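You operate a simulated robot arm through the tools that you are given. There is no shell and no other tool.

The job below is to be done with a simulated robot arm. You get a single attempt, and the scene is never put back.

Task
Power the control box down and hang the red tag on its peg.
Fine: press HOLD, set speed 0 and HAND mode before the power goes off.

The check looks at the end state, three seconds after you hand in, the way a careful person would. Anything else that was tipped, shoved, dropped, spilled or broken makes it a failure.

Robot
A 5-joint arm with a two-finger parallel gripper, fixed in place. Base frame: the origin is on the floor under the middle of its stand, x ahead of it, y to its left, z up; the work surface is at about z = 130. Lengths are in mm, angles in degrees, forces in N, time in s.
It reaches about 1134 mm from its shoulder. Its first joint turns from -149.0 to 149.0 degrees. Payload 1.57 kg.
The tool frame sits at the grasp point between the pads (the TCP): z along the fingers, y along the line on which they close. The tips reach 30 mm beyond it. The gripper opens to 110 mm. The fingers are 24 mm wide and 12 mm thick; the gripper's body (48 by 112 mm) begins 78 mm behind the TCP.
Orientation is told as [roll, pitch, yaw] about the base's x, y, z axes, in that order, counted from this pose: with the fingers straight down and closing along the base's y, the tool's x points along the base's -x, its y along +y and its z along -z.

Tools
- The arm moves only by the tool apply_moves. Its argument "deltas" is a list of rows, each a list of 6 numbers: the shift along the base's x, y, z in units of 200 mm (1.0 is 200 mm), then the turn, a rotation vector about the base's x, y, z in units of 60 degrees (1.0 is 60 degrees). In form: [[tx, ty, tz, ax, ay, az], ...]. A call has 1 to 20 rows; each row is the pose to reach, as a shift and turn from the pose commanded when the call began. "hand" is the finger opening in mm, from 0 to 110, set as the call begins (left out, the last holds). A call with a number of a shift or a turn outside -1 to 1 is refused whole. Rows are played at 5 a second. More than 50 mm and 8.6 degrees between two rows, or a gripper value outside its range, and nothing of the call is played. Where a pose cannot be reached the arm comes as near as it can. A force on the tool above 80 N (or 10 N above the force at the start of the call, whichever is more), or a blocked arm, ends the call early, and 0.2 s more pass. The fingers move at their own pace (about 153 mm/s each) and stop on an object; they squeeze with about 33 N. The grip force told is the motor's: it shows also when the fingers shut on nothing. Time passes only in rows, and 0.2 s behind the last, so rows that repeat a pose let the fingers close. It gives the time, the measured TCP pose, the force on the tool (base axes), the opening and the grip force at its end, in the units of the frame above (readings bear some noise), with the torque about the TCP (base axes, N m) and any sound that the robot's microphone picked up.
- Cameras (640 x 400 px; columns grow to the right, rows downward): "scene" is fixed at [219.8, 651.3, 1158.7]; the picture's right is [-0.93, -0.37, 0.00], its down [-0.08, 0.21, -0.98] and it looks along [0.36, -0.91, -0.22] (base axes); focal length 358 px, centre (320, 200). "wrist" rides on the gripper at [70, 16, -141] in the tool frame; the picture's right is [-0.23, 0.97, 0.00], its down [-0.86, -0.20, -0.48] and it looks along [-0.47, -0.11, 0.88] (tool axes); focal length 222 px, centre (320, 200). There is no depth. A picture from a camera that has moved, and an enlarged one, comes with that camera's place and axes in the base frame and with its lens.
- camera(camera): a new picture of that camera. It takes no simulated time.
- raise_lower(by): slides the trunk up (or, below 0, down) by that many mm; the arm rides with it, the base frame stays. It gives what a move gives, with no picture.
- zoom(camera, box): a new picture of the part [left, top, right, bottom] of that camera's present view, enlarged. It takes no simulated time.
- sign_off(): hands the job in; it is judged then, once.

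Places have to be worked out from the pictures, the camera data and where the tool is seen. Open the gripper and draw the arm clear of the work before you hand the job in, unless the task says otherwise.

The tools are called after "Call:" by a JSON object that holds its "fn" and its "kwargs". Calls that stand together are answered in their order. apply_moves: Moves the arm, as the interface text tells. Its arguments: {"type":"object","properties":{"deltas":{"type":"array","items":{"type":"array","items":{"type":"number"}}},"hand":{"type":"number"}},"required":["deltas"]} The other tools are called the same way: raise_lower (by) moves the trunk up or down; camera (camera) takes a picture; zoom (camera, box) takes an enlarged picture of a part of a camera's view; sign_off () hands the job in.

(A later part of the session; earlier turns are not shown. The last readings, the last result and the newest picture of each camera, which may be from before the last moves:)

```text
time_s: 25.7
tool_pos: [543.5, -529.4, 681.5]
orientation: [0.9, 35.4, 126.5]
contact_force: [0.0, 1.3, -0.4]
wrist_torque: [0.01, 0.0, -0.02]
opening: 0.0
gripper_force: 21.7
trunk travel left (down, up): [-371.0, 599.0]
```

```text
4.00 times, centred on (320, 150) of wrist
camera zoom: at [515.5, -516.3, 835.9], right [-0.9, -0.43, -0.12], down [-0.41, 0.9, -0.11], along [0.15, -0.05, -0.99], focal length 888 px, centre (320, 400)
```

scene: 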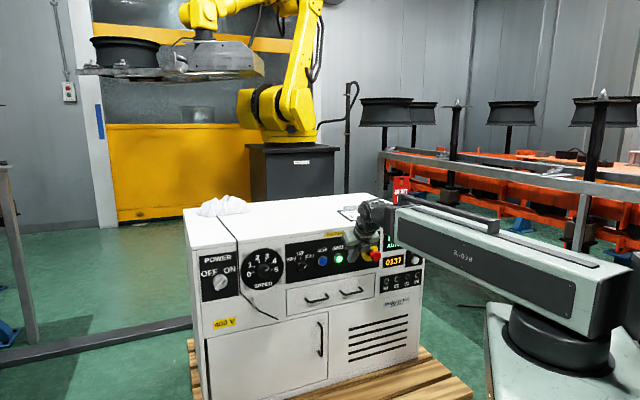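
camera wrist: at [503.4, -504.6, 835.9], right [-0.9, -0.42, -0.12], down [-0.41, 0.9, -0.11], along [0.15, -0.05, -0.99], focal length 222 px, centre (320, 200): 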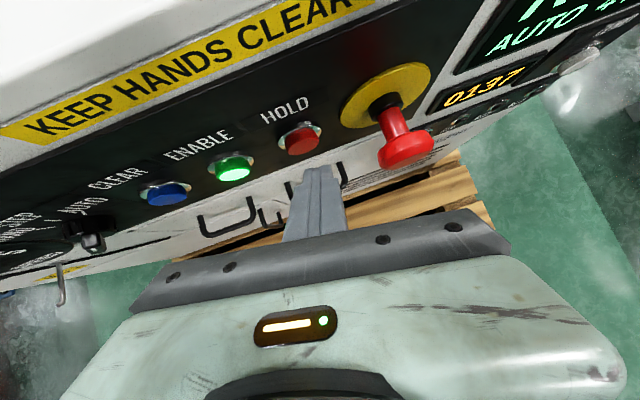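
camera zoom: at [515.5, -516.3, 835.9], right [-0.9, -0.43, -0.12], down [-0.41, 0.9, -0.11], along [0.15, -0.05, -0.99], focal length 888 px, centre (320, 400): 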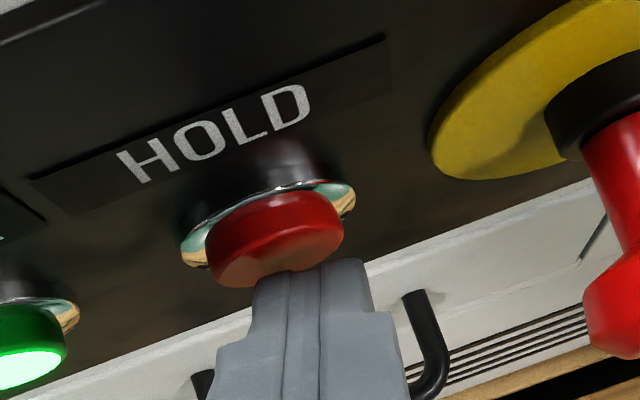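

The tip is just touching the cap (about 1 N). I press on in 2 mm steps.

Call:
{"fn": "apply_moves", "kwargs": {"deltas": [[0.0071, -0.0071, 0, 0, 0, 0], [0.0141, -0.0141, 0, 0, 0, 0]]}}

Call:
{"fn": "zoom", "kwargs": {"camera": "wrist", "box": [240, 100, 400, 200]}}

```text
time_s: 26.3
tool_pos: [544.9, -529.8, 680.8]
orientation: [0.9, 35.4, 126.6]
contact_force: [-4.5, 5.6, 0.0]
wrist_torque: [0.08, 0.05, 0.06]
opening: 0.2
gripper_force: 21.2
trunk travel left (down, up): [-371.0, 599.0]
heard: click
```

```text
4.00 times, centred on (320, 150) of wrist
camera zoom: at [517.7, -518.6, 836.0], right [-0.9, -0.43, -0.12], down [-0.41, 0.9, -0.11], along [0.15, -0.05, -0.99], focal length 888 px, centre (320, 400)
```

zoom: 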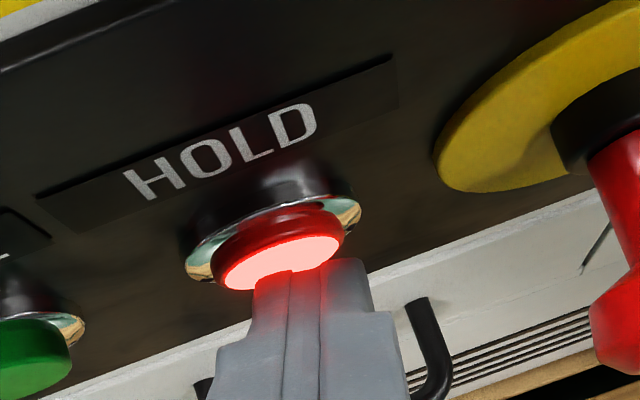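

A click was heard; HOLD lights and the ENABLE lamp went out. I back off and check the display.

Call:
{"fn": "apply_moves", "kwargs": {"deltas": [[-0.0354, 0.0354, 0, 0, 0, 0], [-0.0743, 0.0743, 0, 0, 0, 0]]}}

Call:
{"fn": "camera", "kwargs": {"camera": "wrist"}}

Call:
{"fn": "zoom", "kwargs": {"camera": "scene", "box": [300, 210, 440, 300]}}

```text
time_s: 26.9
tool_pos: [530.8, -516.0, 681.6]
orientation: [0.9, 35.4, 126.6]
contact_force: [-0.4, -0.1, -0.3]
wrist_torque: [-0.01, 0.0, -0.01]
opening: 0.0
gripper_force: 21.1
trunk travel left (down, up): [-371.0, 599.0]
```

```text
taken
camera wrist: at [502.9, -504.0, 835.9], right [-0.9, -0.43, -0.12], down [-0.41, 0.9, -0.11], along [0.15, -0.05, -0.99], focal length 222 px, centre (320, 200)
```

wrist: 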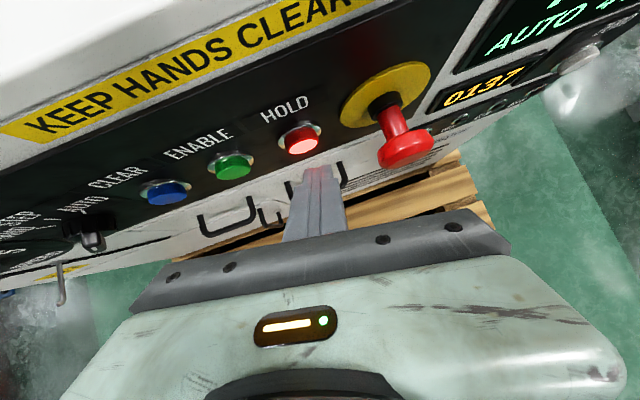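

```text
4.44 times, centred on (370, 255) of scene
camera zoom: at [219.8, 651.3, 1158.7], right [-0.93, -0.37, 0.0], down [-0.08, 0.21, -0.98], along [0.36, -0.91, -0.22], focal length 1592 px, centre (98, -44)
```

zoom: 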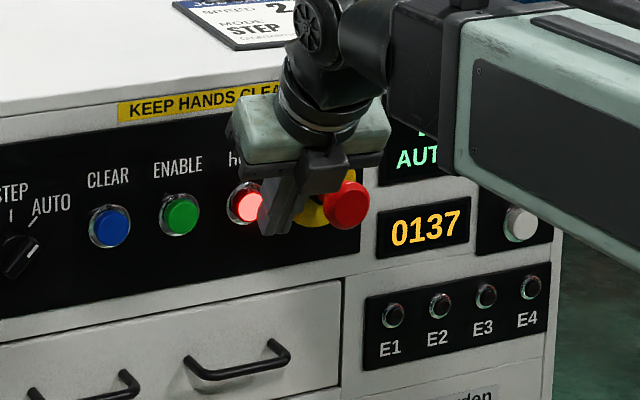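

HOLD stays lit after release. Next is SPEED: I slide back left along the same corridor (two calls), restoring the tool's yaw to face the panel squarely.

Call:
{"fn": "apply_moves", "kwargs": {"deltas": [[0.0955, 0.1591, 0, 0, 0, 0.0333], [0.198, 0.3182, 0, 0, 0, 0.0667], [0.297, 0.4879, 0, 0, 0, 0.1067], [0.396, 0.6576, 0, 0, 0, 0.14], [0.4738, 0.8061, 0, 0, 0, 0.14]]}}

Call:
{"fn": "apply_moves", "kwargs": {"deltas": [[0.0707, 0.1838, 0, 0, 0, 0], [0.1414, 0.3677, 0, 0, 0, 0], [0.198, 0.5657, 0, 0, 0, 0], [0.2404, 0.7495, 0, 0, 0, 0], [0.2758, 0.8697, 0, 0, 0, 0]]}}

Call:
{"fn": "camera", "kwargs": {"camera": "wrist"}}

Call:
{"fn": "camera", "kwargs": {"camera": "scene"}}

```text
time_s: 28.1
tool_pos: [626.4, -353.4, 681.4]
orientation: [0.8, 35.4, 135.1]
contact_force: [-0.6, 0.5, 0.1]
wrist_torque: [0.03, -0.02, -0.02]
opening: 0.1
gripper_force: 21.4
trunk travel left (down, up): [-371.0, 599.0]
```

```text
time_s: 29.3
tool_pos: [681.3, -181.6, 682.7]
orientation: [0.9, 35.4, 135.1]
contact_force: [-0.4, -0.9, 0.4]
wrist_torque: [-0.01, 0.0, 0.0]
opening: 0.0
gripper_force: 21.4
trunk travel left (down, up): [-371.0, 599.0]
```

```text
taken
camera wrist: at [652.1, -172.7, 835.9], right [-0.83, -0.55, -0.12], down [-0.54, 0.83, -0.11], along [0.16, -0.02, -0.99], focal length 222 px, centre (320, 200)
```

wrist: 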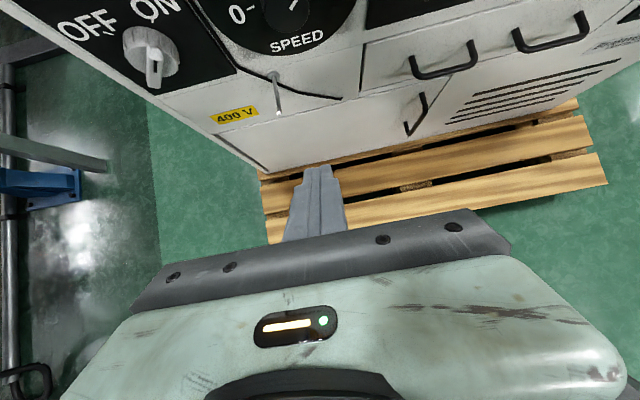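

```text
taken
```

scene: 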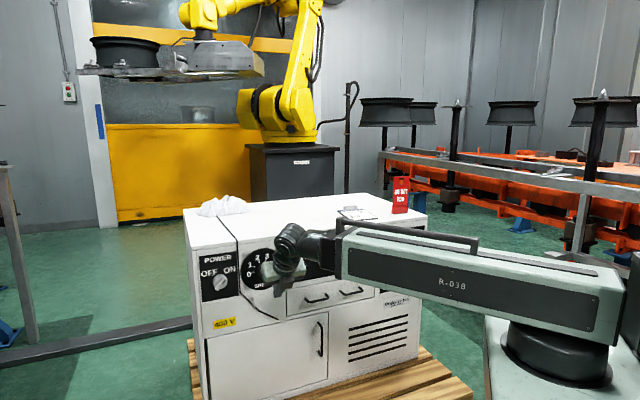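

Clear so far. I swing the tool up to horizontal again (wrist fixed, fingers opening to 64 mm), then roll it clockwise 100° so that a single grip of SPEED can be turned counter-clockwise ~146° without hitting the roll limit.

Call:
{"fn": "apply_moves", "kwargs": {"deltas": [[0.0887, -0.0887, 0.1025, -0.0919, -0.0919, 0], [0.1669, -0.1669, 0.2215, -0.1838, -0.1838, 0], [0.2326, -0.2326, 0.3545, -0.2758, -0.2758, 0], [0.2853, -0.2853, 0.4985, -0.3677, -0.3677, 0], [0.3235, -0.3235, 0.6515, -0.4596, -0.4596, 0], [0.3468, -0.3468, 0.81, -0.5515, -0.5515, 0], [0.3546, -0.3546, 0.972, -0.6435, -0.6435, 0]], "hand": 64}}

Call:
{"fn": "apply_moves", "kwargs": {"deltas": [[0, 0, 0, 0.0982, -0.0982, 0], [0, 0, 0, 0.1964, -0.1964, 0], [0, 0, 0, 0.2946, -0.2946, 0], [0, 0, 0, 0.3928, -0.3928, 0], [0, 0, 0, 0.491, -0.491, 0], [0, 0, 0, 0.5893, -0.5893, 0]]}}

Call:
{"fn": "camera", "kwargs": {"camera": "wrist"}}

```text
time_s: 30.9
tool_pos: [753.0, -251.7, 875.3]
orientation: [-164.9, 89.9, -30.5]
contact_force: [-0.1, -0.4, 0.7]
wrist_torque: [0.0, 0.01, -0.04]
opening: 63.8
gripper_force: 0.1
trunk travel left (down, up): [-371.0, 599.0]
```

```text
time_s: 32.3
tool_pos: [752.5, -252.7, 873.9]
orientation: [-89.4, 39.9, 44.8]
contact_force: [-0.4, 0.7, 0.8]
wrist_torque: [-0.01, -0.04, 0.02]
opening: 64.1
gripper_force: 0.1
trunk travel left (down, up): [-371.0, 599.0]
```

```text
taken
camera wrist: at [606.2, -195.5, 905.4], right [-0.33, -0.31, -0.89], down [0.22, 0.89, -0.39], along [0.92, -0.33, -0.22], focal length 222 px, centre (320, 200)
```

wrist: 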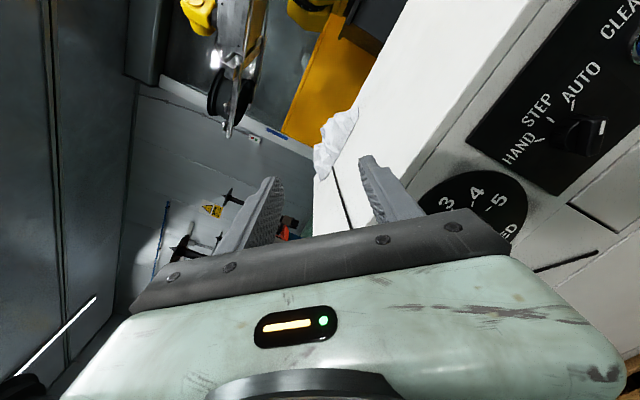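

Rolled 50° as intended. I roll the other 50°, and then lower the trunk to knob height (−209 mm) with the tips ≈ 30 mm short of the knob face.

Call:
{"fn": "apply_moves", "kwargs": {"deltas": [[0, 0, 0, 0.0982, -0.0982, 0], [0, 0, 0, 0.1964, -0.1964, 0], [0, 0, 0, 0.2946, -0.2946, 0], [0, 0, 0, 0.3928, -0.3928, 0], [0, 0, 0, 0.491, -0.491, 0], [0, 0, 0, 0.5893, -0.5893, 0]]}}

Call:
{"fn": "raise_lower", "kwargs": {"by": -150}}

Call:
{"fn": "camera", "kwargs": {"camera": "wrist"}}

Call:
{"fn": "zoom", "kwargs": {"camera": "scene", "box": [180, 200, 340, 300]}}

```text
time_s: 33.7
tool_pos: [751.6, -252.1, 872.0]
orientation: [-89.3, -10.2, 45.0]
contact_force: [0.5, -0.2, -0.4]
wrist_torque: [-0.01, -0.02, 0.04]
opening: 63.7
gripper_force: 0.1
out of reach, approached as far as the arm can: row 2, 3, 4, 5, 6
trunk travel left (down, up): [-371.0, 599.0]
```

```text
time_s: 35.4
tool_pos: [751.1, -251.9, 722.9]
orientation: [-89.3, -10.0, 45.0]
contact_force: [0.0, 0.2, -0.3]
wrist_torque: [0.03, 0.0, 0.01]
opening: 63.7
gripper_force: 0.2
trunk travel left (down, up): [-221.0, 749.0]
```

```text
taken
camera wrist: at [603.8, -198.0, 694.8], right [0.27, 0.29, -0.92], down [0.23, 0.91, 0.35], along [0.93, -0.31, 0.18], focal length 222 px, centre (320, 200)
```

wrist: 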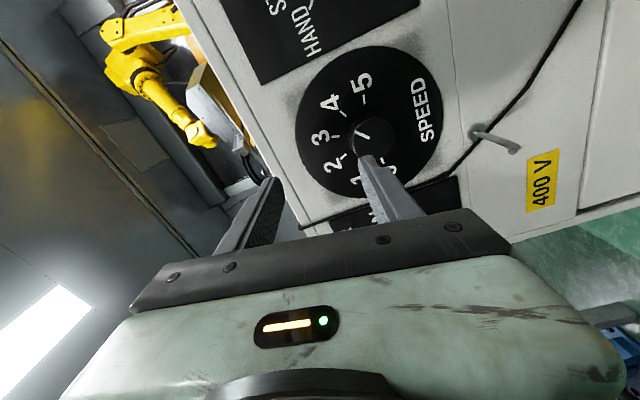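

```text
4.00 times, centred on (260, 250) of scene
camera zoom: at [219.8, 651.3, 1158.7], right [-0.93, -0.37, 0.0], down [-0.08, 0.21, -0.98], along [0.36, -0.91, -0.22], focal length 1433 px, centre (560, 0)
```

zoom: 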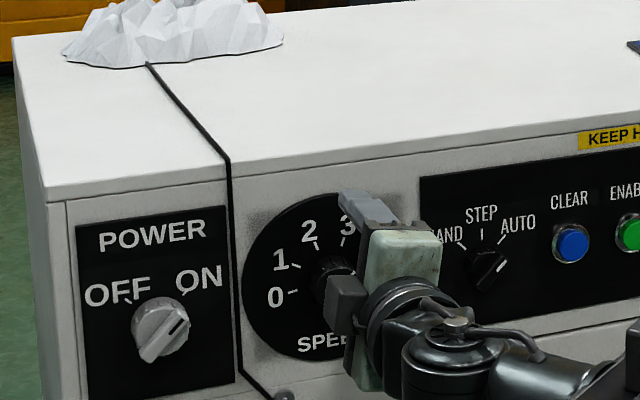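

The tool is rolled to x-right; a 0.7° droop remains, which I correct with a small turn, and I lower a further 58 mm to bring the TCP to the knob's height.

Call:
{"fn": "apply_moves", "kwargs": {"deltas": [[-0.0064, -0.0064, 0.0145, -0.0082, -0.0082, 0]]}}

Call:
{"fn": "raise_lower", "kwargs": {"by": -58}}

Call:
{"fn": "camera", "kwargs": {"camera": "wrist"}}

Call:
{"fn": "zoom", "kwargs": {"camera": "wrist", "box": [230, 110, 430, 235]}}

Call:
{"fn": "zoom", "kwargs": {"camera": "scene", "box": [200, 230, 320, 310]}}

```text
time_s: 35.8
tool_pos: [750.4, -253.4, 725.5]
orientation: [-90.0, -10.0, 45.1]
contact_force: [0.1, -0.5, 0.3]
wrist_torque: [0.0, -0.02, -0.03]
opening: 63.8
gripper_force: 0.0
trunk travel left (down, up): [-221.0, 749.0]
```

```text
time_s: 36.8
tool_pos: [749.6, -254.3, 667.3]
orientation: [-90.1, -10.0, 45.1]
contact_force: [0.7, -0.7, 0.2]
wrist_torque: [0.03, -0.03, 0.0]
opening: 64.1
gripper_force: 0.0
trunk travel left (down, up): [-163.0, 807.0]
```

```text
taken
camera wrist: at [602.7, -199.5, 637.9], right [0.28, 0.28, -0.92], down [0.23, 0.91, 0.34], along [0.93, -0.31, 0.19], focal length 222 px, centre (320, 200)
```

wrist: 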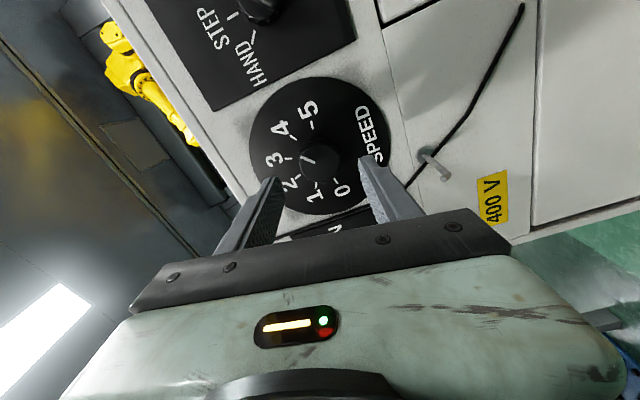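

```text
3.20 times, centred on (330, 172) of wrist
camera zoom: at [602.7, -199.5, 637.9], right [0.28, 0.28, -0.92], down [0.23, 0.91, 0.34], along [0.93, -0.31, 0.19], focal length 711 px, centre (288, 288)
```

zoom: 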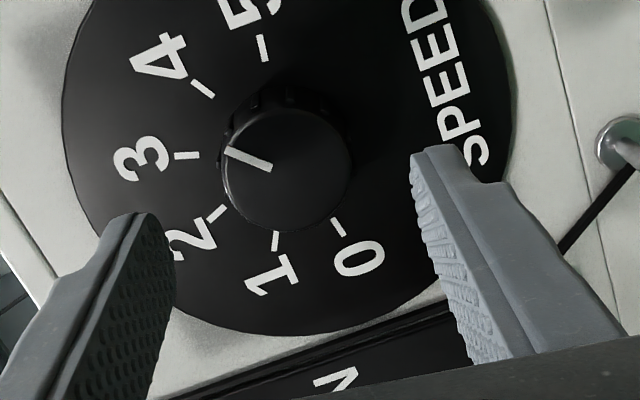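

```text
5.00 times, centred on (260, 270) of scene
camera zoom: at [219.8, 651.3, 1158.7], right [-0.93, -0.37, 0.0], down [-0.08, 0.21, -0.98], along [0.36, -0.91, -0.22], focal length 1791 px, centre (620, -150)
```

zoom: 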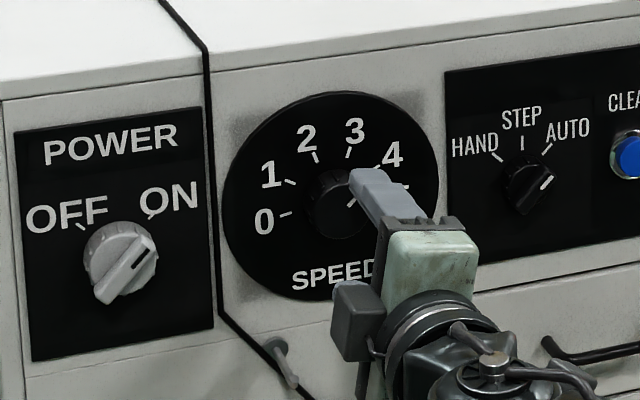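

The knob sits squarely between the fingers (TCP ≈ lateral 351, z ≈ 666). I advance 46 mm so the tips straddle the knob with ~9 mm left to the dial.

Call:
{"fn": "apply_moves", "kwargs": {"deltas": [[0.0813, -0.0813, 0, 0, 0, 0], [0.1379, -0.1379, 0, 0, 0, 0], [0.1626, -0.1626, 0, 0, 0, 0]]}}

Call:
{"fn": "zoom", "kwargs": {"camera": "wrist", "box": [230, 110, 430, 235]}}

Call:
{"fn": "zoom", "kwargs": {"camera": "scene", "box": [200, 230, 320, 310]}}

```text
time_s: 37.6
tool_pos: [783.5, -285.8, 667.8]
orientation: [-90.1, -10.0, 45.1]
contact_force: [0.5, 0.7, -0.4]
wrist_torque: [0.01, 0.0, -0.01]
opening: 64.0
gripper_force: 0.1
trunk travel left (down, up): [-163.0, 807.0]
```

```text
3.20 times, centred on (330, 172) of wrist
camera zoom: at [635.7, -231.9, 638.0], right [0.28, 0.28, -0.92], down [0.23, 0.91, 0.34], along [0.93, -0.31, 0.19], focal length 711 px, centre (288, 288)
```

zoom: 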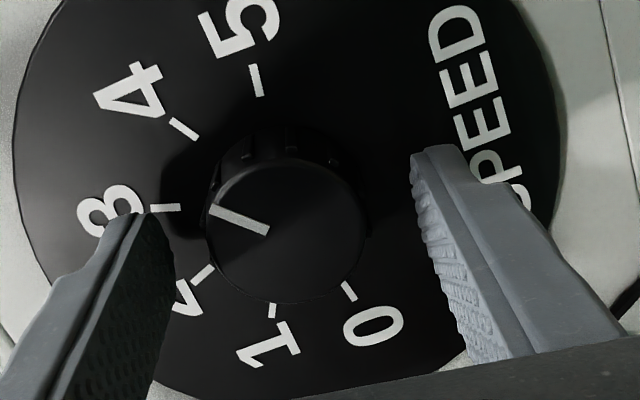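

```text
5.00 times, centred on (260, 270) of scene
camera zoom: at [219.8, 651.3, 1158.7], right [-0.93, -0.37, 0.0], down [-0.08, 0.21, -0.98], along [0.36, -0.91, -0.22], focal length 1791 px, centre (620, -150)
```

zoom: 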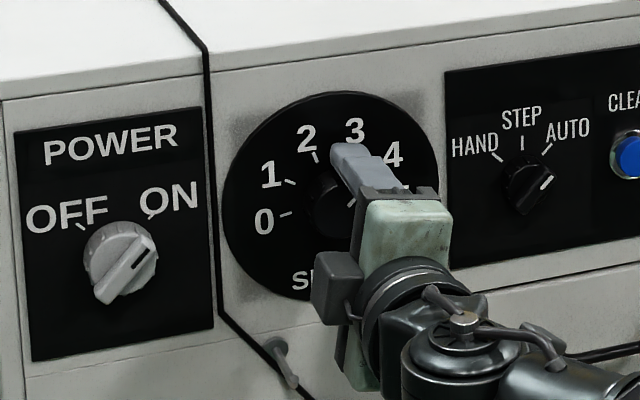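

The tips straddle the knob. I close the fingers on it now, holding the pose for a few rows.

Call:
{"fn": "apply_moves", "kwargs": {"deltas": [[0, 0, 0, 0, 0, 0], [0, 0, 0, 0, 0, 0], [0, 0, 0, 0, 0, 0]], "hand": 20}}

Call:
{"fn": "zoom", "kwargs": {"camera": "wrist", "box": [230, 110, 430, 235]}}

```text
time_s: 38.4
tool_pos: [783.1, -286.3, 667.1]
orientation: [-90.0, -10.0, 45.1]
contact_force: [7.2, -3.4, 9.1]
wrist_torque: [-0.18, -0.19, 0.09]
opening: 39.7
gripper_force: 45.0
trunk travel left (down, up): [-163.0, 807.0]
```

```text
3.20 times, centred on (330, 172) of wrist
camera zoom: at [635.6, -232.0, 638.4], right [0.28, 0.28, -0.92], down [0.23, 0.91, 0.34], along [0.93, -0.31, 0.19], focal length 711 px, centre (288, 288)
```

zoom: 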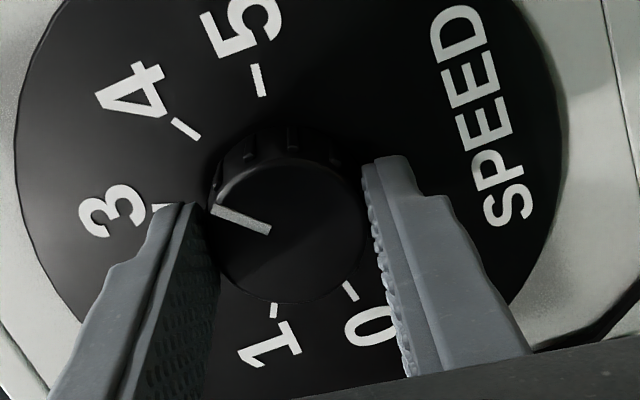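

Gripped at 39.7 mm with small side load. I turn counter-clockwise 48° first and check that the knob follows.

Call:
{"fn": "apply_moves", "kwargs": {"deltas": [[0, 0, 0, -0.0943, 0.0943, 0], [0, 0, 0, -0.1886, 0.1886, 0], [0, 0, 0, -0.2828, 0.2828, 0], [0, 0, 0, -0.3771, 0.3771, 0], [0, 0, 0, -0.4714, 0.4714, 0], [0, 0, 0, -0.5657, 0.5657, 0]]}}

Call:
{"fn": "camera", "kwargs": {"camera": "wrist"}}

Call:
{"fn": "zoom", "kwargs": {"camera": "wrist", "box": [230, 110, 430, 235]}}

Call:
{"fn": "zoom", "kwargs": {"camera": "scene", "box": [340, 210, 460, 290]}}

```text
time_s: 39.8
tool_pos: [784.3, -285.3, 668.0]
orientation: [-90.0, 38.2, 45.1]
contact_force: [28.6, -13.3, 26.8]
wrist_torque: [-0.41, -0.45, 0.14]
opening: 39.8
gripper_force: 44.9
trunk travel left (down, up): [-163.0, 807.0]
```

```text
taken
camera wrist: at [636.1, -231.1, 696.9], right [-0.3, -0.3, -0.91], down [0.22, 0.9, -0.37], along [0.93, -0.31, -0.2], focal length 222 px, centre (320, 200)
```

wrist: 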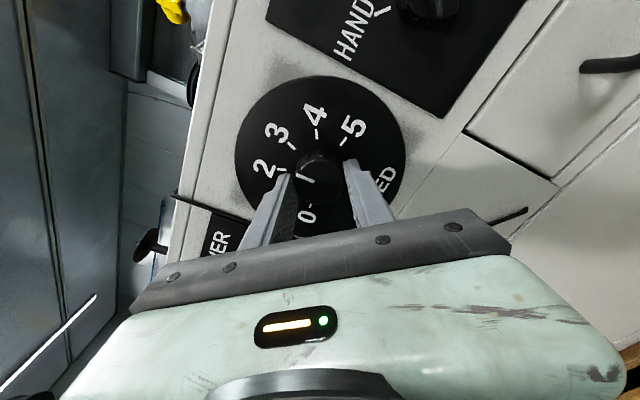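

```text
3.20 times, centred on (330, 172) of wrist
camera zoom: at [636.1, -231.1, 696.9], right [-0.3, -0.3, -0.91], down [0.22, 0.9, -0.37], along [0.93, -0.31, -0.2], focal length 711 px, centre (288, 288)
```

zoom: 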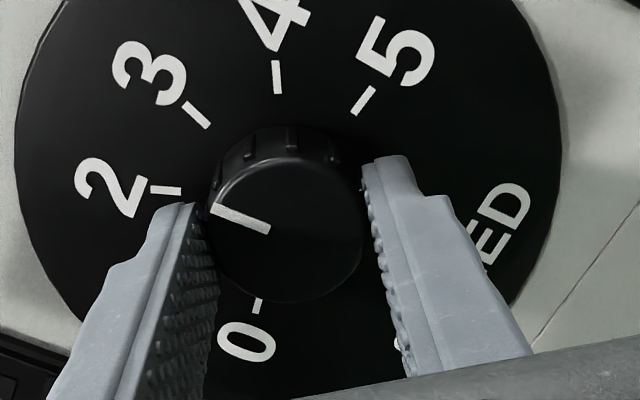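

```text
5.00 times, centred on (400, 250) of scene
camera zoom: at [219.8, 651.3, 1158.7], right [-0.93, -0.37, 0.0], down [-0.08, 0.21, -0.98], along [0.36, -0.91, -0.22], focal length 1791 px, centre (-80, -50)
```

zoom: 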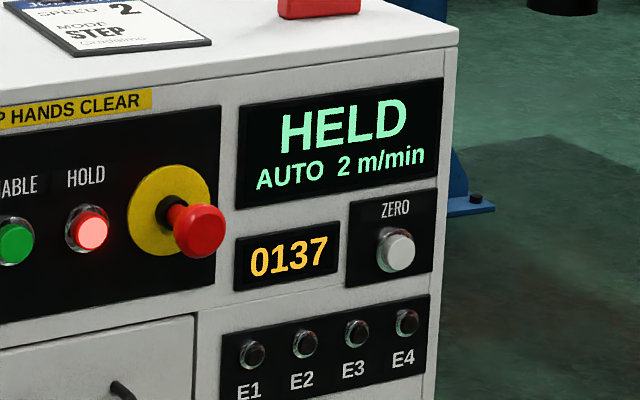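

The display shows HELD and 2 m/min, so the knob follows. Side load has built up to ~40 N from slight misalignment, so I open briefly and regrip to relax it before continuing.

Call:
{"fn": "apply_moves", "kwargs": {"deltas": [[0, 0, 0, 0, 0, 0], [0, 0, 0, 0, 0, 0]], "hand": 52}}

Call:
{"fn": "zoom", "kwargs": {"camera": "wrist", "box": [230, 110, 430, 235]}}

Call:
{"fn": "apply_moves", "kwargs": {"deltas": [[0, 0, 0, 0, 0, 0], [0, 0, 0, 0, 0, 0]], "hand": 20}}

```text
time_s: 40.4
tool_pos: [782.5, -285.6, 668.0]
orientation: [-89.9, 38.0, 45.1]
contact_force: [0.3, 0.4, -0.1]
wrist_torque: [0.01, 0.0, 0.01]
opening: 52.0
gripper_force: 0.0
trunk travel left (down, up): [-163.0, 807.0]
```

```text
3.20 times, centred on (330, 172) of wrist
camera zoom: at [635.7, -231.2, 695.9], right [-0.3, -0.3, -0.91], down [0.22, 0.9, -0.37], along [0.93, -0.31, -0.2], focal length 711 px, centre (288, 288)
```

zoom: 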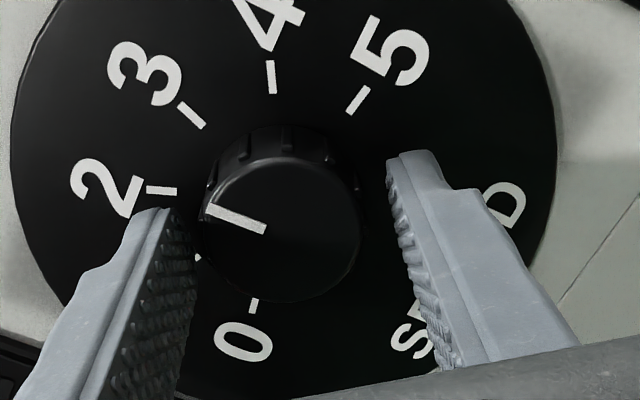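

```text
time_s: 41.0
tool_pos: [782.4, -285.0, 665.6]
orientation: [-90.0, 38.1, 45.2]
contact_force: [7.9, 2.2, 8.0]
wrist_torque: [-0.03, -0.03, 0.64]
opening: 39.6
gripper_force: 44.9
trunk travel left (down, up): [-163.0, 807.0]
```

Regripped with only ~10 N side load. I turn another 48° counter-clockwise.

Call:
{"fn": "apply_moves", "kwargs": {"deltas": [[0, 0, 0, -0.0943, 0.0943, 0], [0, 0, 0, -0.1886, 0.1886, 0], [0, 0, 0, -0.2828, 0.2828, 0], [0, 0, 0, -0.3771, 0.3771, 0], [0, 0, 0, -0.4714, 0.4714, 0], [0, 0, 0, -0.5657, 0.5657, 0]]}}

Call:
{"fn": "zoom", "kwargs": {"camera": "wrist", "box": [230, 110, 430, 235]}}

Call:
{"fn": "zoom", "kwargs": {"camera": "scene", "box": [340, 210, 460, 290]}}

```text
time_s: 42.4
tool_pos: [783.1, -285.3, 666.5]
orientation: [-89.2, 86.1, 45.8]
contact_force: [5.1, 4.2, 7.1]
wrist_torque: [-0.23, -0.21, 0.45]
opening: 39.9
gripper_force: 45.3
trunk travel left (down, up): [-163.0, 807.0]
```

```text
3.20 times, centred on (330, 172) of wrist
camera zoom: at [667.2, -199.5, 734.6], right [-0.68, -0.68, -0.29], down [-0.16, 0.52, -0.84], along [0.72, -0.52, -0.46], focal length 711 px, centre (288, 288)
```

zoom: 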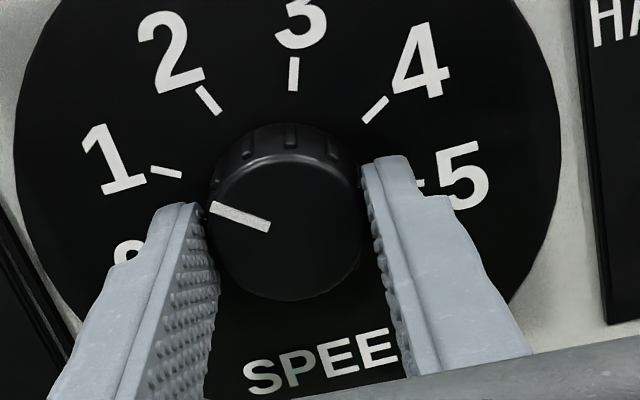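

```text
5.00 times, centred on (400, 250) of scene
camera zoom: at [219.8, 651.3, 1158.7], right [-0.93, -0.37, 0.0], down [-0.08, 0.21, -0.98], along [0.36, -0.91, -0.22], focal length 1791 px, centre (-80, -50)
```

zoom: 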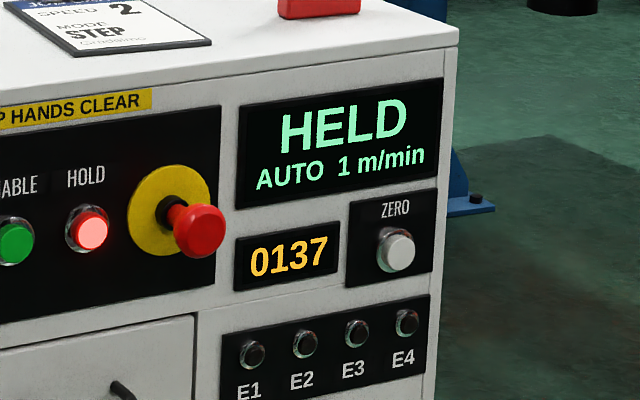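

Display reads 1 m/min; I compute the pointer at ≈ −51°, with "0" at ≈ −100°. I turn a further 49°.

Call:
{"fn": "apply_moves", "kwargs": {"deltas": [[0, 0, 0, -0.0962, 0.0962, 0], [0, 0, 0, -0.1925, 0.1925, 0], [0, 0, 0, -0.2887, 0.2887, 0], [0, 0, 0, -0.385, 0.385, 0], [0, 0, 0, -0.4812, 0.4812, 0], [0, 0, 0, -0.5775, 0.5775, 0]]}}

Call:
{"fn": "zoom", "kwargs": {"camera": "wrist", "box": [230, 110, 430, 235]}}

Call:
{"fn": "zoom", "kwargs": {"camera": "scene", "box": [340, 210, 460, 290]}}

```text
time_s: 43.8
tool_pos: [783.1, -285.7, 668.1]
orientation: [90.0, 44.8, -135.2]
contact_force: [2.0, -0.2, 3.4]
wrist_torque: [-0.28, -0.29, 0.47]
opening: 39.6
gripper_force: 44.8
trunk travel left (down, up): [-163.0, 807.0]
```

```text
3.20 times, centred on (330, 172) of wrist
camera zoom: at [708.8, -158.0, 726.9], right [-0.6, -0.6, 0.53], down [-0.67, 0.01, -0.74], along [0.44, -0.8, -0.41], focal length 711 px, centre (288, 288)
```

zoom: 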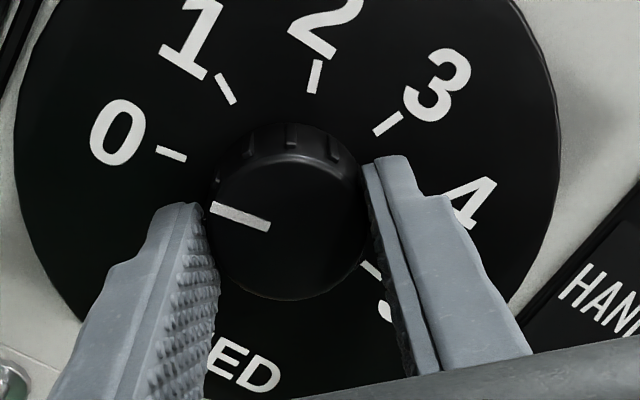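

```text
5.00 times, centred on (400, 250) of scene
camera zoom: at [219.8, 651.3, 1158.7], right [-0.93, -0.37, 0.0], down [-0.08, 0.21, -0.98], along [0.36, -0.91, -0.22], focal length 1791 px, centre (-80, -50)
```

zoom: 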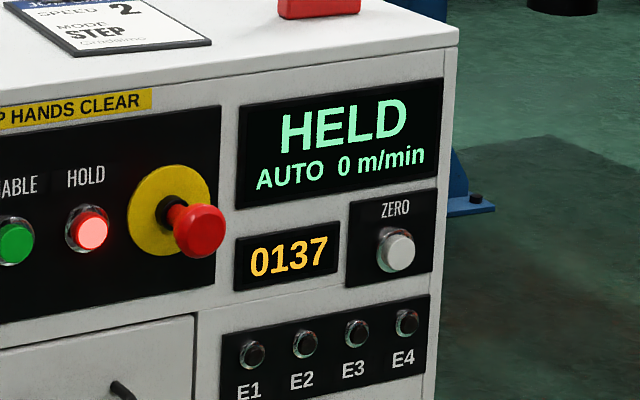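

Display reads 0 m/min and the pointer computes to ≈ −100°, on the 0 mark. I release, back straight off, and check.

Call:
{"fn": "apply_moves", "kwargs": {"deltas": [[0, 0, 0, 0, 0, 0], [0, 0, 0, 0, 0, 0]], "hand": 64}}

Call:
{"fn": "apply_moves", "kwargs": {"deltas": [[-0.0813, 0.0813, 0, 0, 0, 0], [-0.1626, 0.1626, 0, 0, 0, 0]]}}

Call:
{"fn": "camera", "kwargs": {"camera": "wrist"}}

Call:
{"fn": "zoom", "kwargs": {"camera": "wrist", "box": [230, 80, 430, 205]}}

Call:
{"fn": "zoom", "kwargs": {"camera": "scene", "box": [340, 210, 460, 290]}}

```text
time_s: 44.4
tool_pos: [783.4, -286.7, 667.1]
orientation: [89.9, 45.0, -135.1]
contact_force: [0.2, 0.4, -1.2]
wrist_torque: [-0.01, 0.01, 0.0]
opening: 63.9
gripper_force: 0.1
trunk travel left (down, up): [-163.0, 807.0]
```

```text
time_s: 45.0
tool_pos: [751.0, -253.4, 667.1]
orientation: [89.9, 45.0, -135.2]
contact_force: [-1.1, 0.0, -0.6]
wrist_torque: [0.03, 0.0, -0.02]
opening: 63.7
gripper_force: 0.1
trunk travel left (down, up): [-163.0, 807.0]
```

```text
taken
camera wrist: at [675.7, -125.7, 726.8], right [-0.6, -0.6, 0.53], down [-0.67, 0.01, -0.75], along [0.44, -0.8, -0.41], focal length 222 px, centre (320, 200)
```

wrist: 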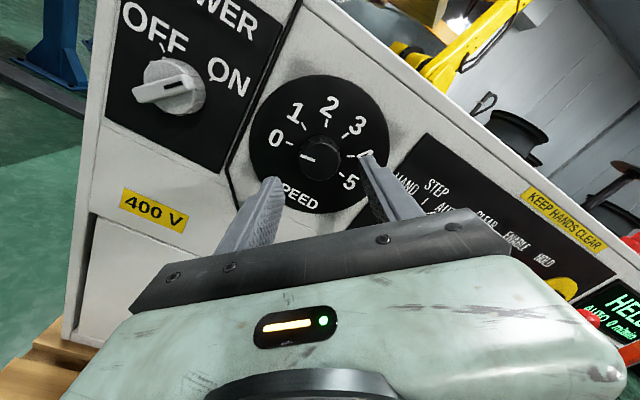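

```text
3.20 times, centred on (330, 142) of wrist
camera zoom: at [675.7, -125.7, 726.8], right [-0.6, -0.6, 0.53], down [-0.67, 0.01, -0.75], along [0.44, -0.8, -0.41], focal length 711 px, centre (288, 384)
```

zoom: 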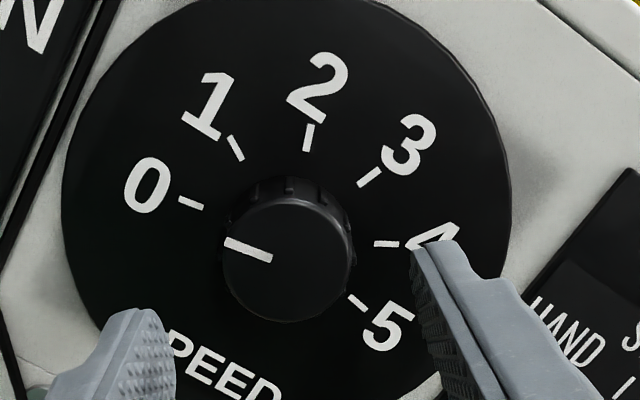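

```text
5.00 times, centred on (400, 250) of scene
camera zoom: at [219.8, 651.3, 1158.7], right [-0.93, -0.37, 0.0], down [-0.08, 0.21, -0.98], along [0.36, -0.91, -0.22], focal length 1791 px, centre (-80, -50)
```

zoom: 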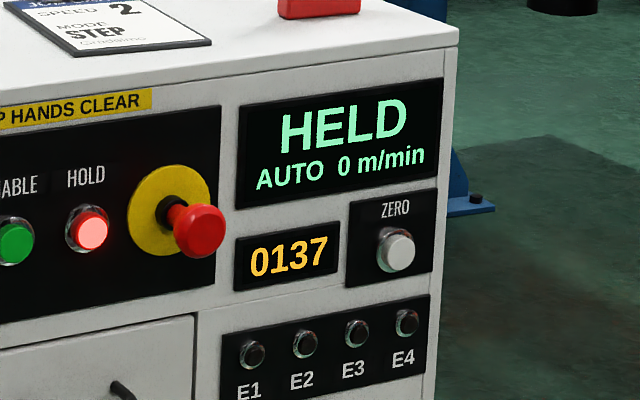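

SPEED is at 0 and HOLD still lit. Next MODE: its centre computes to lateral ≈ 217.5, z ≈ 657.3, with a raised bar (front at perp ≈ 764) now at 45° right. I roll the tool clockwise 90° so the pads will straddle the bar.

Call:
{"fn": "apply_moves", "kwargs": {"deltas": [[0, 0, 0, 0.0884, -0.0884, 0], [0, 0, 0, 0.1768, -0.1768, 0], [0, 0, 0, 0.2652, -0.2652, 0], [0, 0, 0, 0.3535, -0.3535, 0], [0, 0, 0, 0.4419, -0.4419, 0], [0, 0, 0, 0.5303, -0.5303, 0]]}}

Call:
{"fn": "apply_moves", "kwargs": {"deltas": [[0, 0, 0, 0.0884, -0.0884, 0], [0, 0, 0, 0.1768, -0.1768, 0], [0, 0, 0, 0.2652, -0.2652, 0], [0, 0, 0, 0.3535, -0.3535, 0], [0, 0, 0, 0.4419, -0.4419, 0], [0, 0, 0, 0.5303, -0.5303, 0]]}}

Call:
{"fn": "raise_lower", "kwargs": {"by": -9}}

```text
time_s: 46.4
tool_pos: [750.6, -253.6, 666.9]
orientation: [-61.4, 89.8, 73.7]
contact_force: [-0.5, 0.3, -0.5]
wrist_torque: [0.0, -0.03, -0.01]
opening: 64.1
gripper_force: 0.1
trunk travel left (down, up): [-163.0, 807.0]
```

```text
time_s: 47.8
tool_pos: [750.6, -252.9, 665.9]
orientation: [-89.9, 45.0, 45.1]
contact_force: [0.3, -0.1, 0.3]
wrist_torque: [-0.03, 0.01, 0.02]
opening: 64.1
gripper_force: 0.0
trunk travel left (down, up): [-163.0, 807.0]
```

```text
time_s: 48.4
tool_pos: [751.1, -252.4, 659.1]
orientation: [-89.9, 44.9, 45.2]
contact_force: [-0.1, 0.3, 0.1]
wrist_torque: [-0.02, -0.01, -0.01]
opening: 64.0
gripper_force: 0.1
trunk travel left (down, up): [-154.0, 816.0]
```

Now I slide 113 mm right while yawing the tool −20° so the wrist stays beyond its minimum reach, ending ≈ 40 mm short of the MODE bar along the tool axis.

Call:
{"fn": "apply_moves", "kwargs": {"deltas": [[-0.0799, -0.0799, 0, 0, 0, -0.0667], [-0.1598, -0.1598, 0, 0, 0, -0.1333], [-0.2397, -0.2397, 0, 0, 0, -0.2], [-0.3196, -0.3196, 0, 0, 0, -0.2667], [-0.3995, -0.3995, 0, 0, 0, -0.3333]]}}

Call:
{"fn": "camera", "kwargs": {"camera": "wrist"}}

Call:
{"fn": "zoom", "kwargs": {"camera": "wrist", "box": [230, 80, 430, 205]}}

Call:
{"fn": "zoom", "kwargs": {"camera": "scene", "box": [240, 230, 360, 310]}}

```text
time_s: 49.6
tool_pos: [670.3, -333.1, 658.4]
orientation: [-89.9, 45.0, 25.0]
contact_force: [-0.4, 0.9, 0.0]
wrist_torque: [-0.02, 0.01, 0.02]
opening: 64.0
gripper_force: 0.1
trunk travel left (down, up): [-154.0, 816.0]
```

```text
taken
camera wrist: at [554.7, -230.0, 694.9], right [-0.48, -0.22, -0.85], down [0.47, 0.75, -0.46], along [0.74, -0.62, -0.25], focal length 222 px, centre (320, 200)
```

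wrist: 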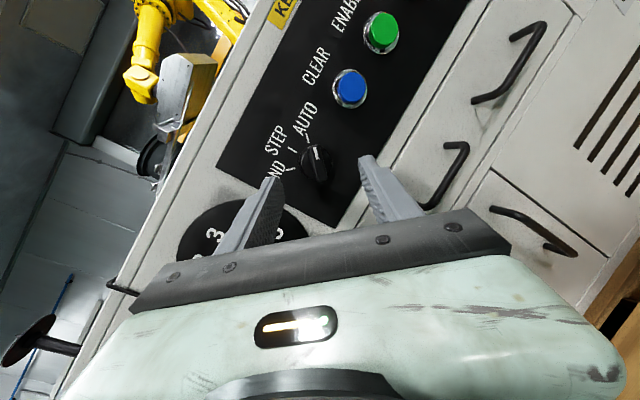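

```text
3.20 times, centred on (330, 142) of wrist
camera zoom: at [554.7, -230.0, 694.9], right [-0.48, -0.22, -0.85], down [0.47, 0.75, -0.46], along [0.74, -0.62, -0.25], focal length 711 px, centre (288, 384)
```

zoom: 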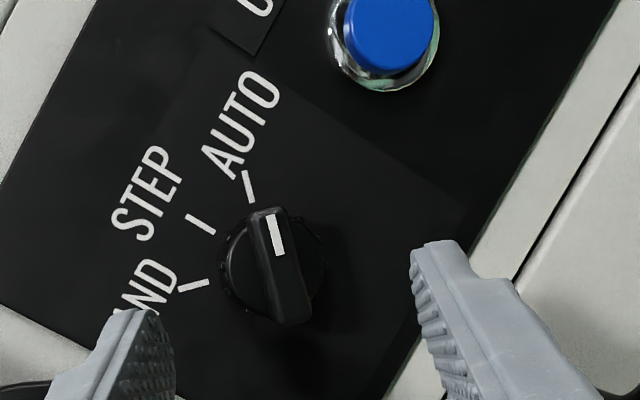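

```text
5.00 times, centred on (300, 270) of scene
camera zoom: at [219.8, 651.3, 1158.7], right [-0.93, -0.37, 0.0], down [-0.08, 0.21, -0.98], along [0.36, -0.91, -0.22], focal length 1791 px, centre (420, -150)
```

zoom: 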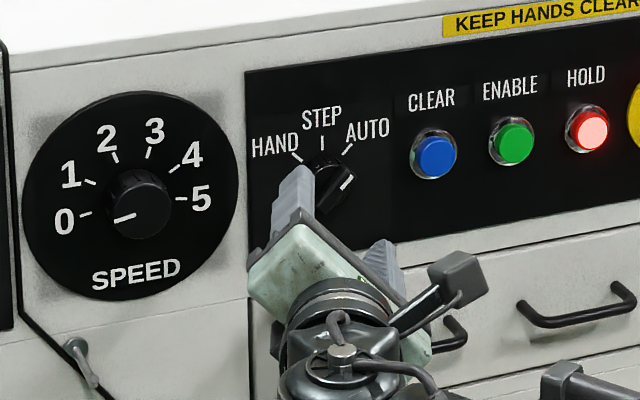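

The bar lies nicely between the fingers; ticks and bar agree with a centre at lateral ≈ 218.3, z ≈ 659. I raise the trunk 2 mm, narrow the opening to 40, and advance ≈ 37 mm along the tool axis so the tips straddle the bar without touching the skirt.

Call:
{"fn": "raise_lower", "kwargs": {"by": 2}}

Call:
{"fn": "apply_moves", "kwargs": {"deltas": [[0.043, -0.0793, 0, 0, 0, 0], [0.0859, -0.1587, 0, 0, 0, 0]], "hand": 40}}

Call:
{"fn": "zoom", "kwargs": {"camera": "wrist", "box": [230, 100, 430, 225]}}

Call:
{"fn": "zoom", "kwargs": {"camera": "scene", "box": [260, 240, 340, 290]}}

```text
time_s: 50.1
tool_pos: [671.0, -333.5, 660.7]
orientation: [-90.0, 45.1, 25.2]
contact_force: [0.1, 0.1, -0.4]
wrist_torque: [0.03, 0.03, -0.01]
opening: 64.1
gripper_force: 0.1
trunk travel left (down, up): [-156.0, 814.0]
```

```text
time_s: 50.7
tool_pos: [688.2, -364.9, 660.4]
orientation: [-90.0, 45.0, 25.1]
contact_force: [-0.5, -0.7, -0.3]
wrist_torque: [-0.04, -0.04, 0.03]
opening: 40.1
gripper_force: 0.0
trunk travel left (down, up): [-156.0, 814.0]
```

```text
3.20 times, centred on (330, 162) of wrist
camera zoom: at [571.9, -261.8, 696.9], right [-0.48, -0.22, -0.85], down [0.47, 0.75, -0.46], along [0.74, -0.62, -0.25], focal length 711 px, centre (288, 320)
```

zoom: 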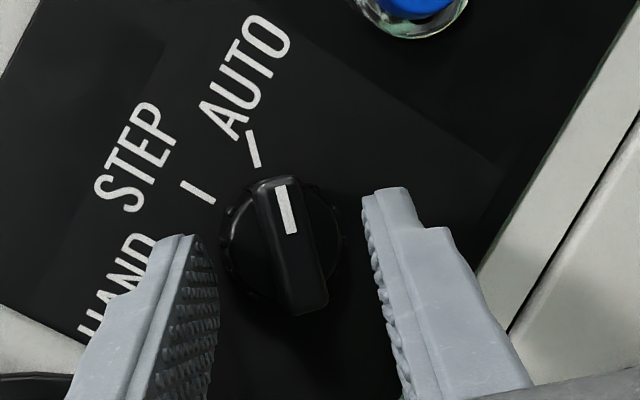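

```text
8.00 times, centred on (300, 265) of scene
camera zoom: at [219.8, 651.3, 1158.7], right [-0.93, -0.37, 0.0], down [-0.08, 0.21, -0.98], along [0.36, -0.91, -0.22], focal length 2866 px, centre (480, -320)
```

zoom: 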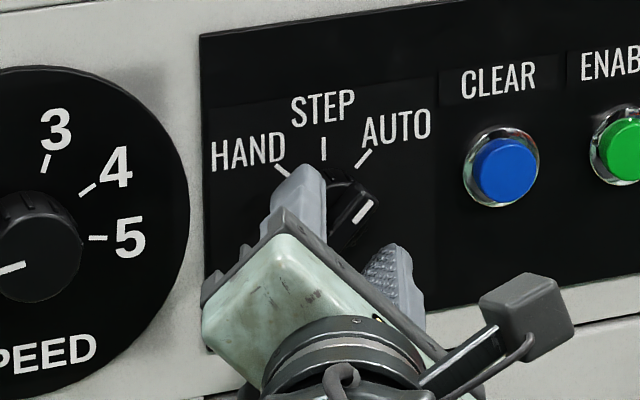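

The tips straddle the bar well. I close on it.

Call:
{"fn": "apply_moves", "kwargs": {"deltas": [[0, 0, 0, 0, 0, 0], [0, 0, 0, 0, 0, 0], [0, 0, 0, 0, 0, 0]], "hand": 2}}

Call:
{"fn": "zoom", "kwargs": {"camera": "wrist", "box": [230, 100, 430, 225]}}

Call:
{"fn": "zoom", "kwargs": {"camera": "scene", "box": [260, 240, 340, 290]}}

```text
time_s: 51.5
tool_pos: [688.2, -365.7, 659.6]
orientation: [-89.9, 45.1, 25.0]
contact_force: [-14.8, 5.4, -15.2]
wrist_torque: [0.35, 0.4, 0.08]
opening: 13.4
gripper_force: 30.1
trunk travel left (down, up): [-156.0, 814.0]
```

```text
3.20 times, centred on (330, 162) of wrist
camera zoom: at [571.4, -262.1, 696.4], right [-0.48, -0.22, -0.85], down [0.47, 0.75, -0.46], along [0.74, -0.62, -0.25], focal length 711 px, centre (288, 320)
```

zoom: 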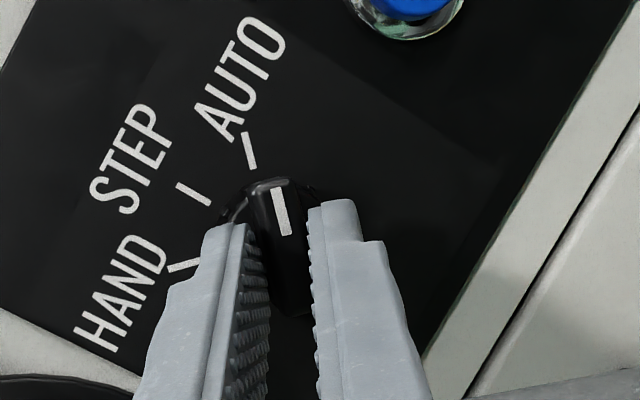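

```text
8.00 times, centred on (300, 265) of scene
camera zoom: at [219.8, 651.3, 1158.7], right [-0.93, -0.37, 0.0], down [-0.08, 0.21, -0.98], along [0.36, -0.91, -0.22], focal length 2866 px, centre (480, -320)
```

zoom: 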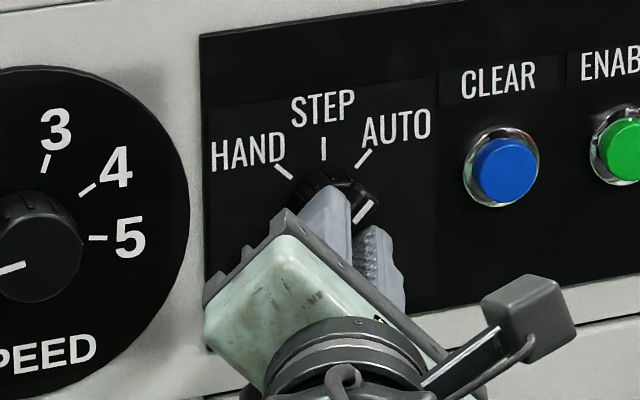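

The bar is gripped (opening 13.4 mm). I turn counter-clockwise about the tool axis 45° first, toward STEP, and check.

Call:
{"fn": "apply_moves", "kwargs": {"deltas": [[0, 0, 0, -0.0528, 0.1133, 0], [0, 0, 0, -0.1057, 0.2266, 0], [0, 0, 0, -0.1585, 0.3399, 0], [0, 0, 0, -0.2113, 0.4532, 0], [0, 0, 0, -0.2641, 0.5664, 0], [0, 0, 0, -0.317, 0.6797, 0]]}}

Call:
{"fn": "zoom", "kwargs": {"camera": "wrist", "box": [230, 100, 430, 225]}}

Call:
{"fn": "zoom", "kwargs": {"camera": "scene", "box": [340, 210, 460, 290]}}

```text
time_s: 52.9
tool_pos: [687.2, -364.2, 660.0]
orientation: [87.7, 89.9, -157.2]
contact_force: [-17.8, -4.1, -5.3]
wrist_torque: [-0.46, -0.49, -0.42]
opening: 13.9
gripper_force: 29.6
trunk travel left (down, up): [-156.0, 814.0]
```

```text
3.20 times, centred on (330, 162) of wrist
camera zoom: at [611.8, -243.1, 729.2], right [-0.88, -0.41, -0.23], down [-0.02, 0.52, -0.86], along [0.47, -0.75, -0.47], focal length 711 px, centre (288, 320)
```

zoom: 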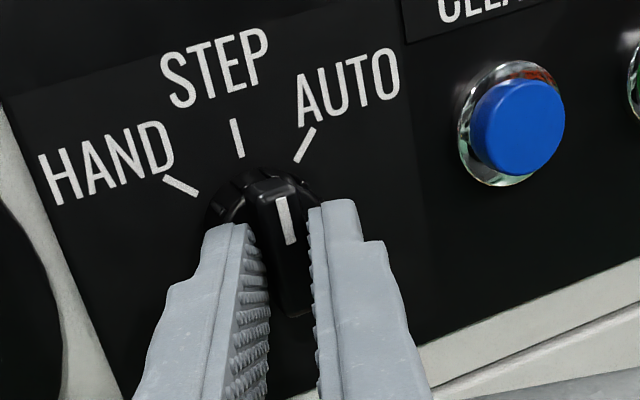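

```text
5.00 times, centred on (400, 250) of scene
camera zoom: at [219.8, 651.3, 1158.7], right [-0.93, -0.37, 0.0], down [-0.08, 0.21, -0.98], along [0.36, -0.91, -0.22], focal length 1791 px, centre (-80, -50)
```

zoom: 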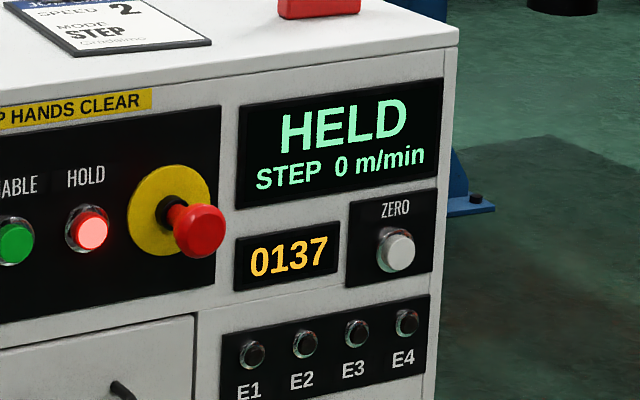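

The display reads STEP, so the knob is following. I turn another 45° toward HAND.

Call:
{"fn": "apply_moves", "kwargs": {"deltas": [[0, 0, 0, -0.0528, 0.1133, 0], [0, 0, 0, -0.1057, 0.2266, 0], [0, 0, 0, -0.1585, 0.3399, 0], [0, 0, 0, -0.2113, 0.4532, 0], [0, 0, 0, -0.2641, 0.5664, 0], [0, 0, 0, -0.317, 0.6797, 0]]}}

Call:
{"fn": "zoom", "kwargs": {"camera": "wrist", "box": [230, 100, 430, 225]}}

Call:
{"fn": "zoom", "kwargs": {"camera": "scene", "box": [340, 210, 460, 290]}}

```text
time_s: 54.3
tool_pos: [687.6, -364.6, 661.9]
orientation: [90.2, 44.9, -154.8]
contact_force: [-13.5, 13.1, 5.0]
wrist_torque: [-0.27, -0.47, 0.37]
opening: 13.5
gripper_force: 30.3
trunk travel left (down, up): [-156.0, 814.0]
```

```text
3.20 times, centred on (330, 162) of wrist
camera zoom: at [661.2, -219.0, 720.8], right [-0.77, -0.36, 0.53], down [-0.62, 0.24, -0.75], along [0.14, -0.9, -0.41], focal length 711 px, centre (288, 320)
```

zoom: 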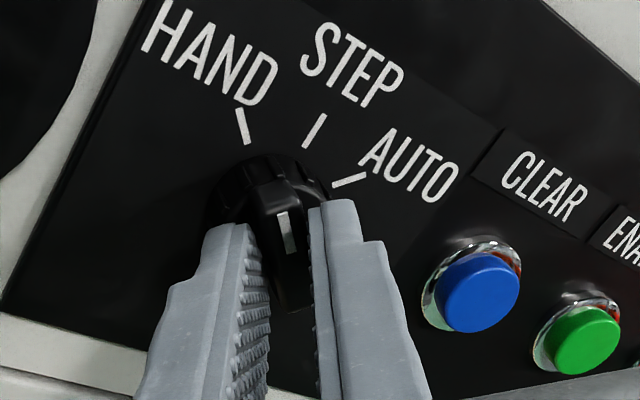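

```text
5.00 times, centred on (400, 250) of scene
camera zoom: at [219.8, 651.3, 1158.7], right [-0.93, -0.37, 0.0], down [-0.08, 0.21, -0.98], along [0.36, -0.91, -0.22], focal length 1791 px, centre (-80, -50)
```

zoom: 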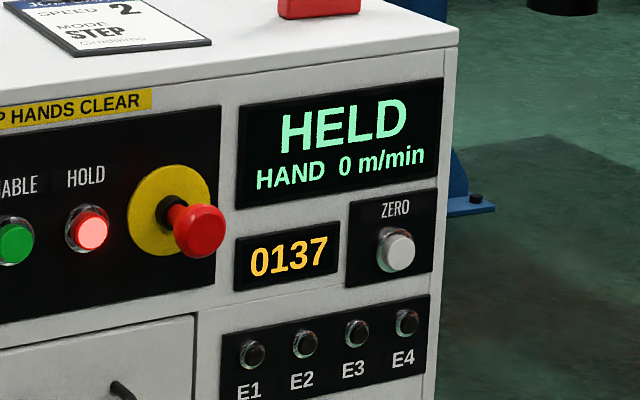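

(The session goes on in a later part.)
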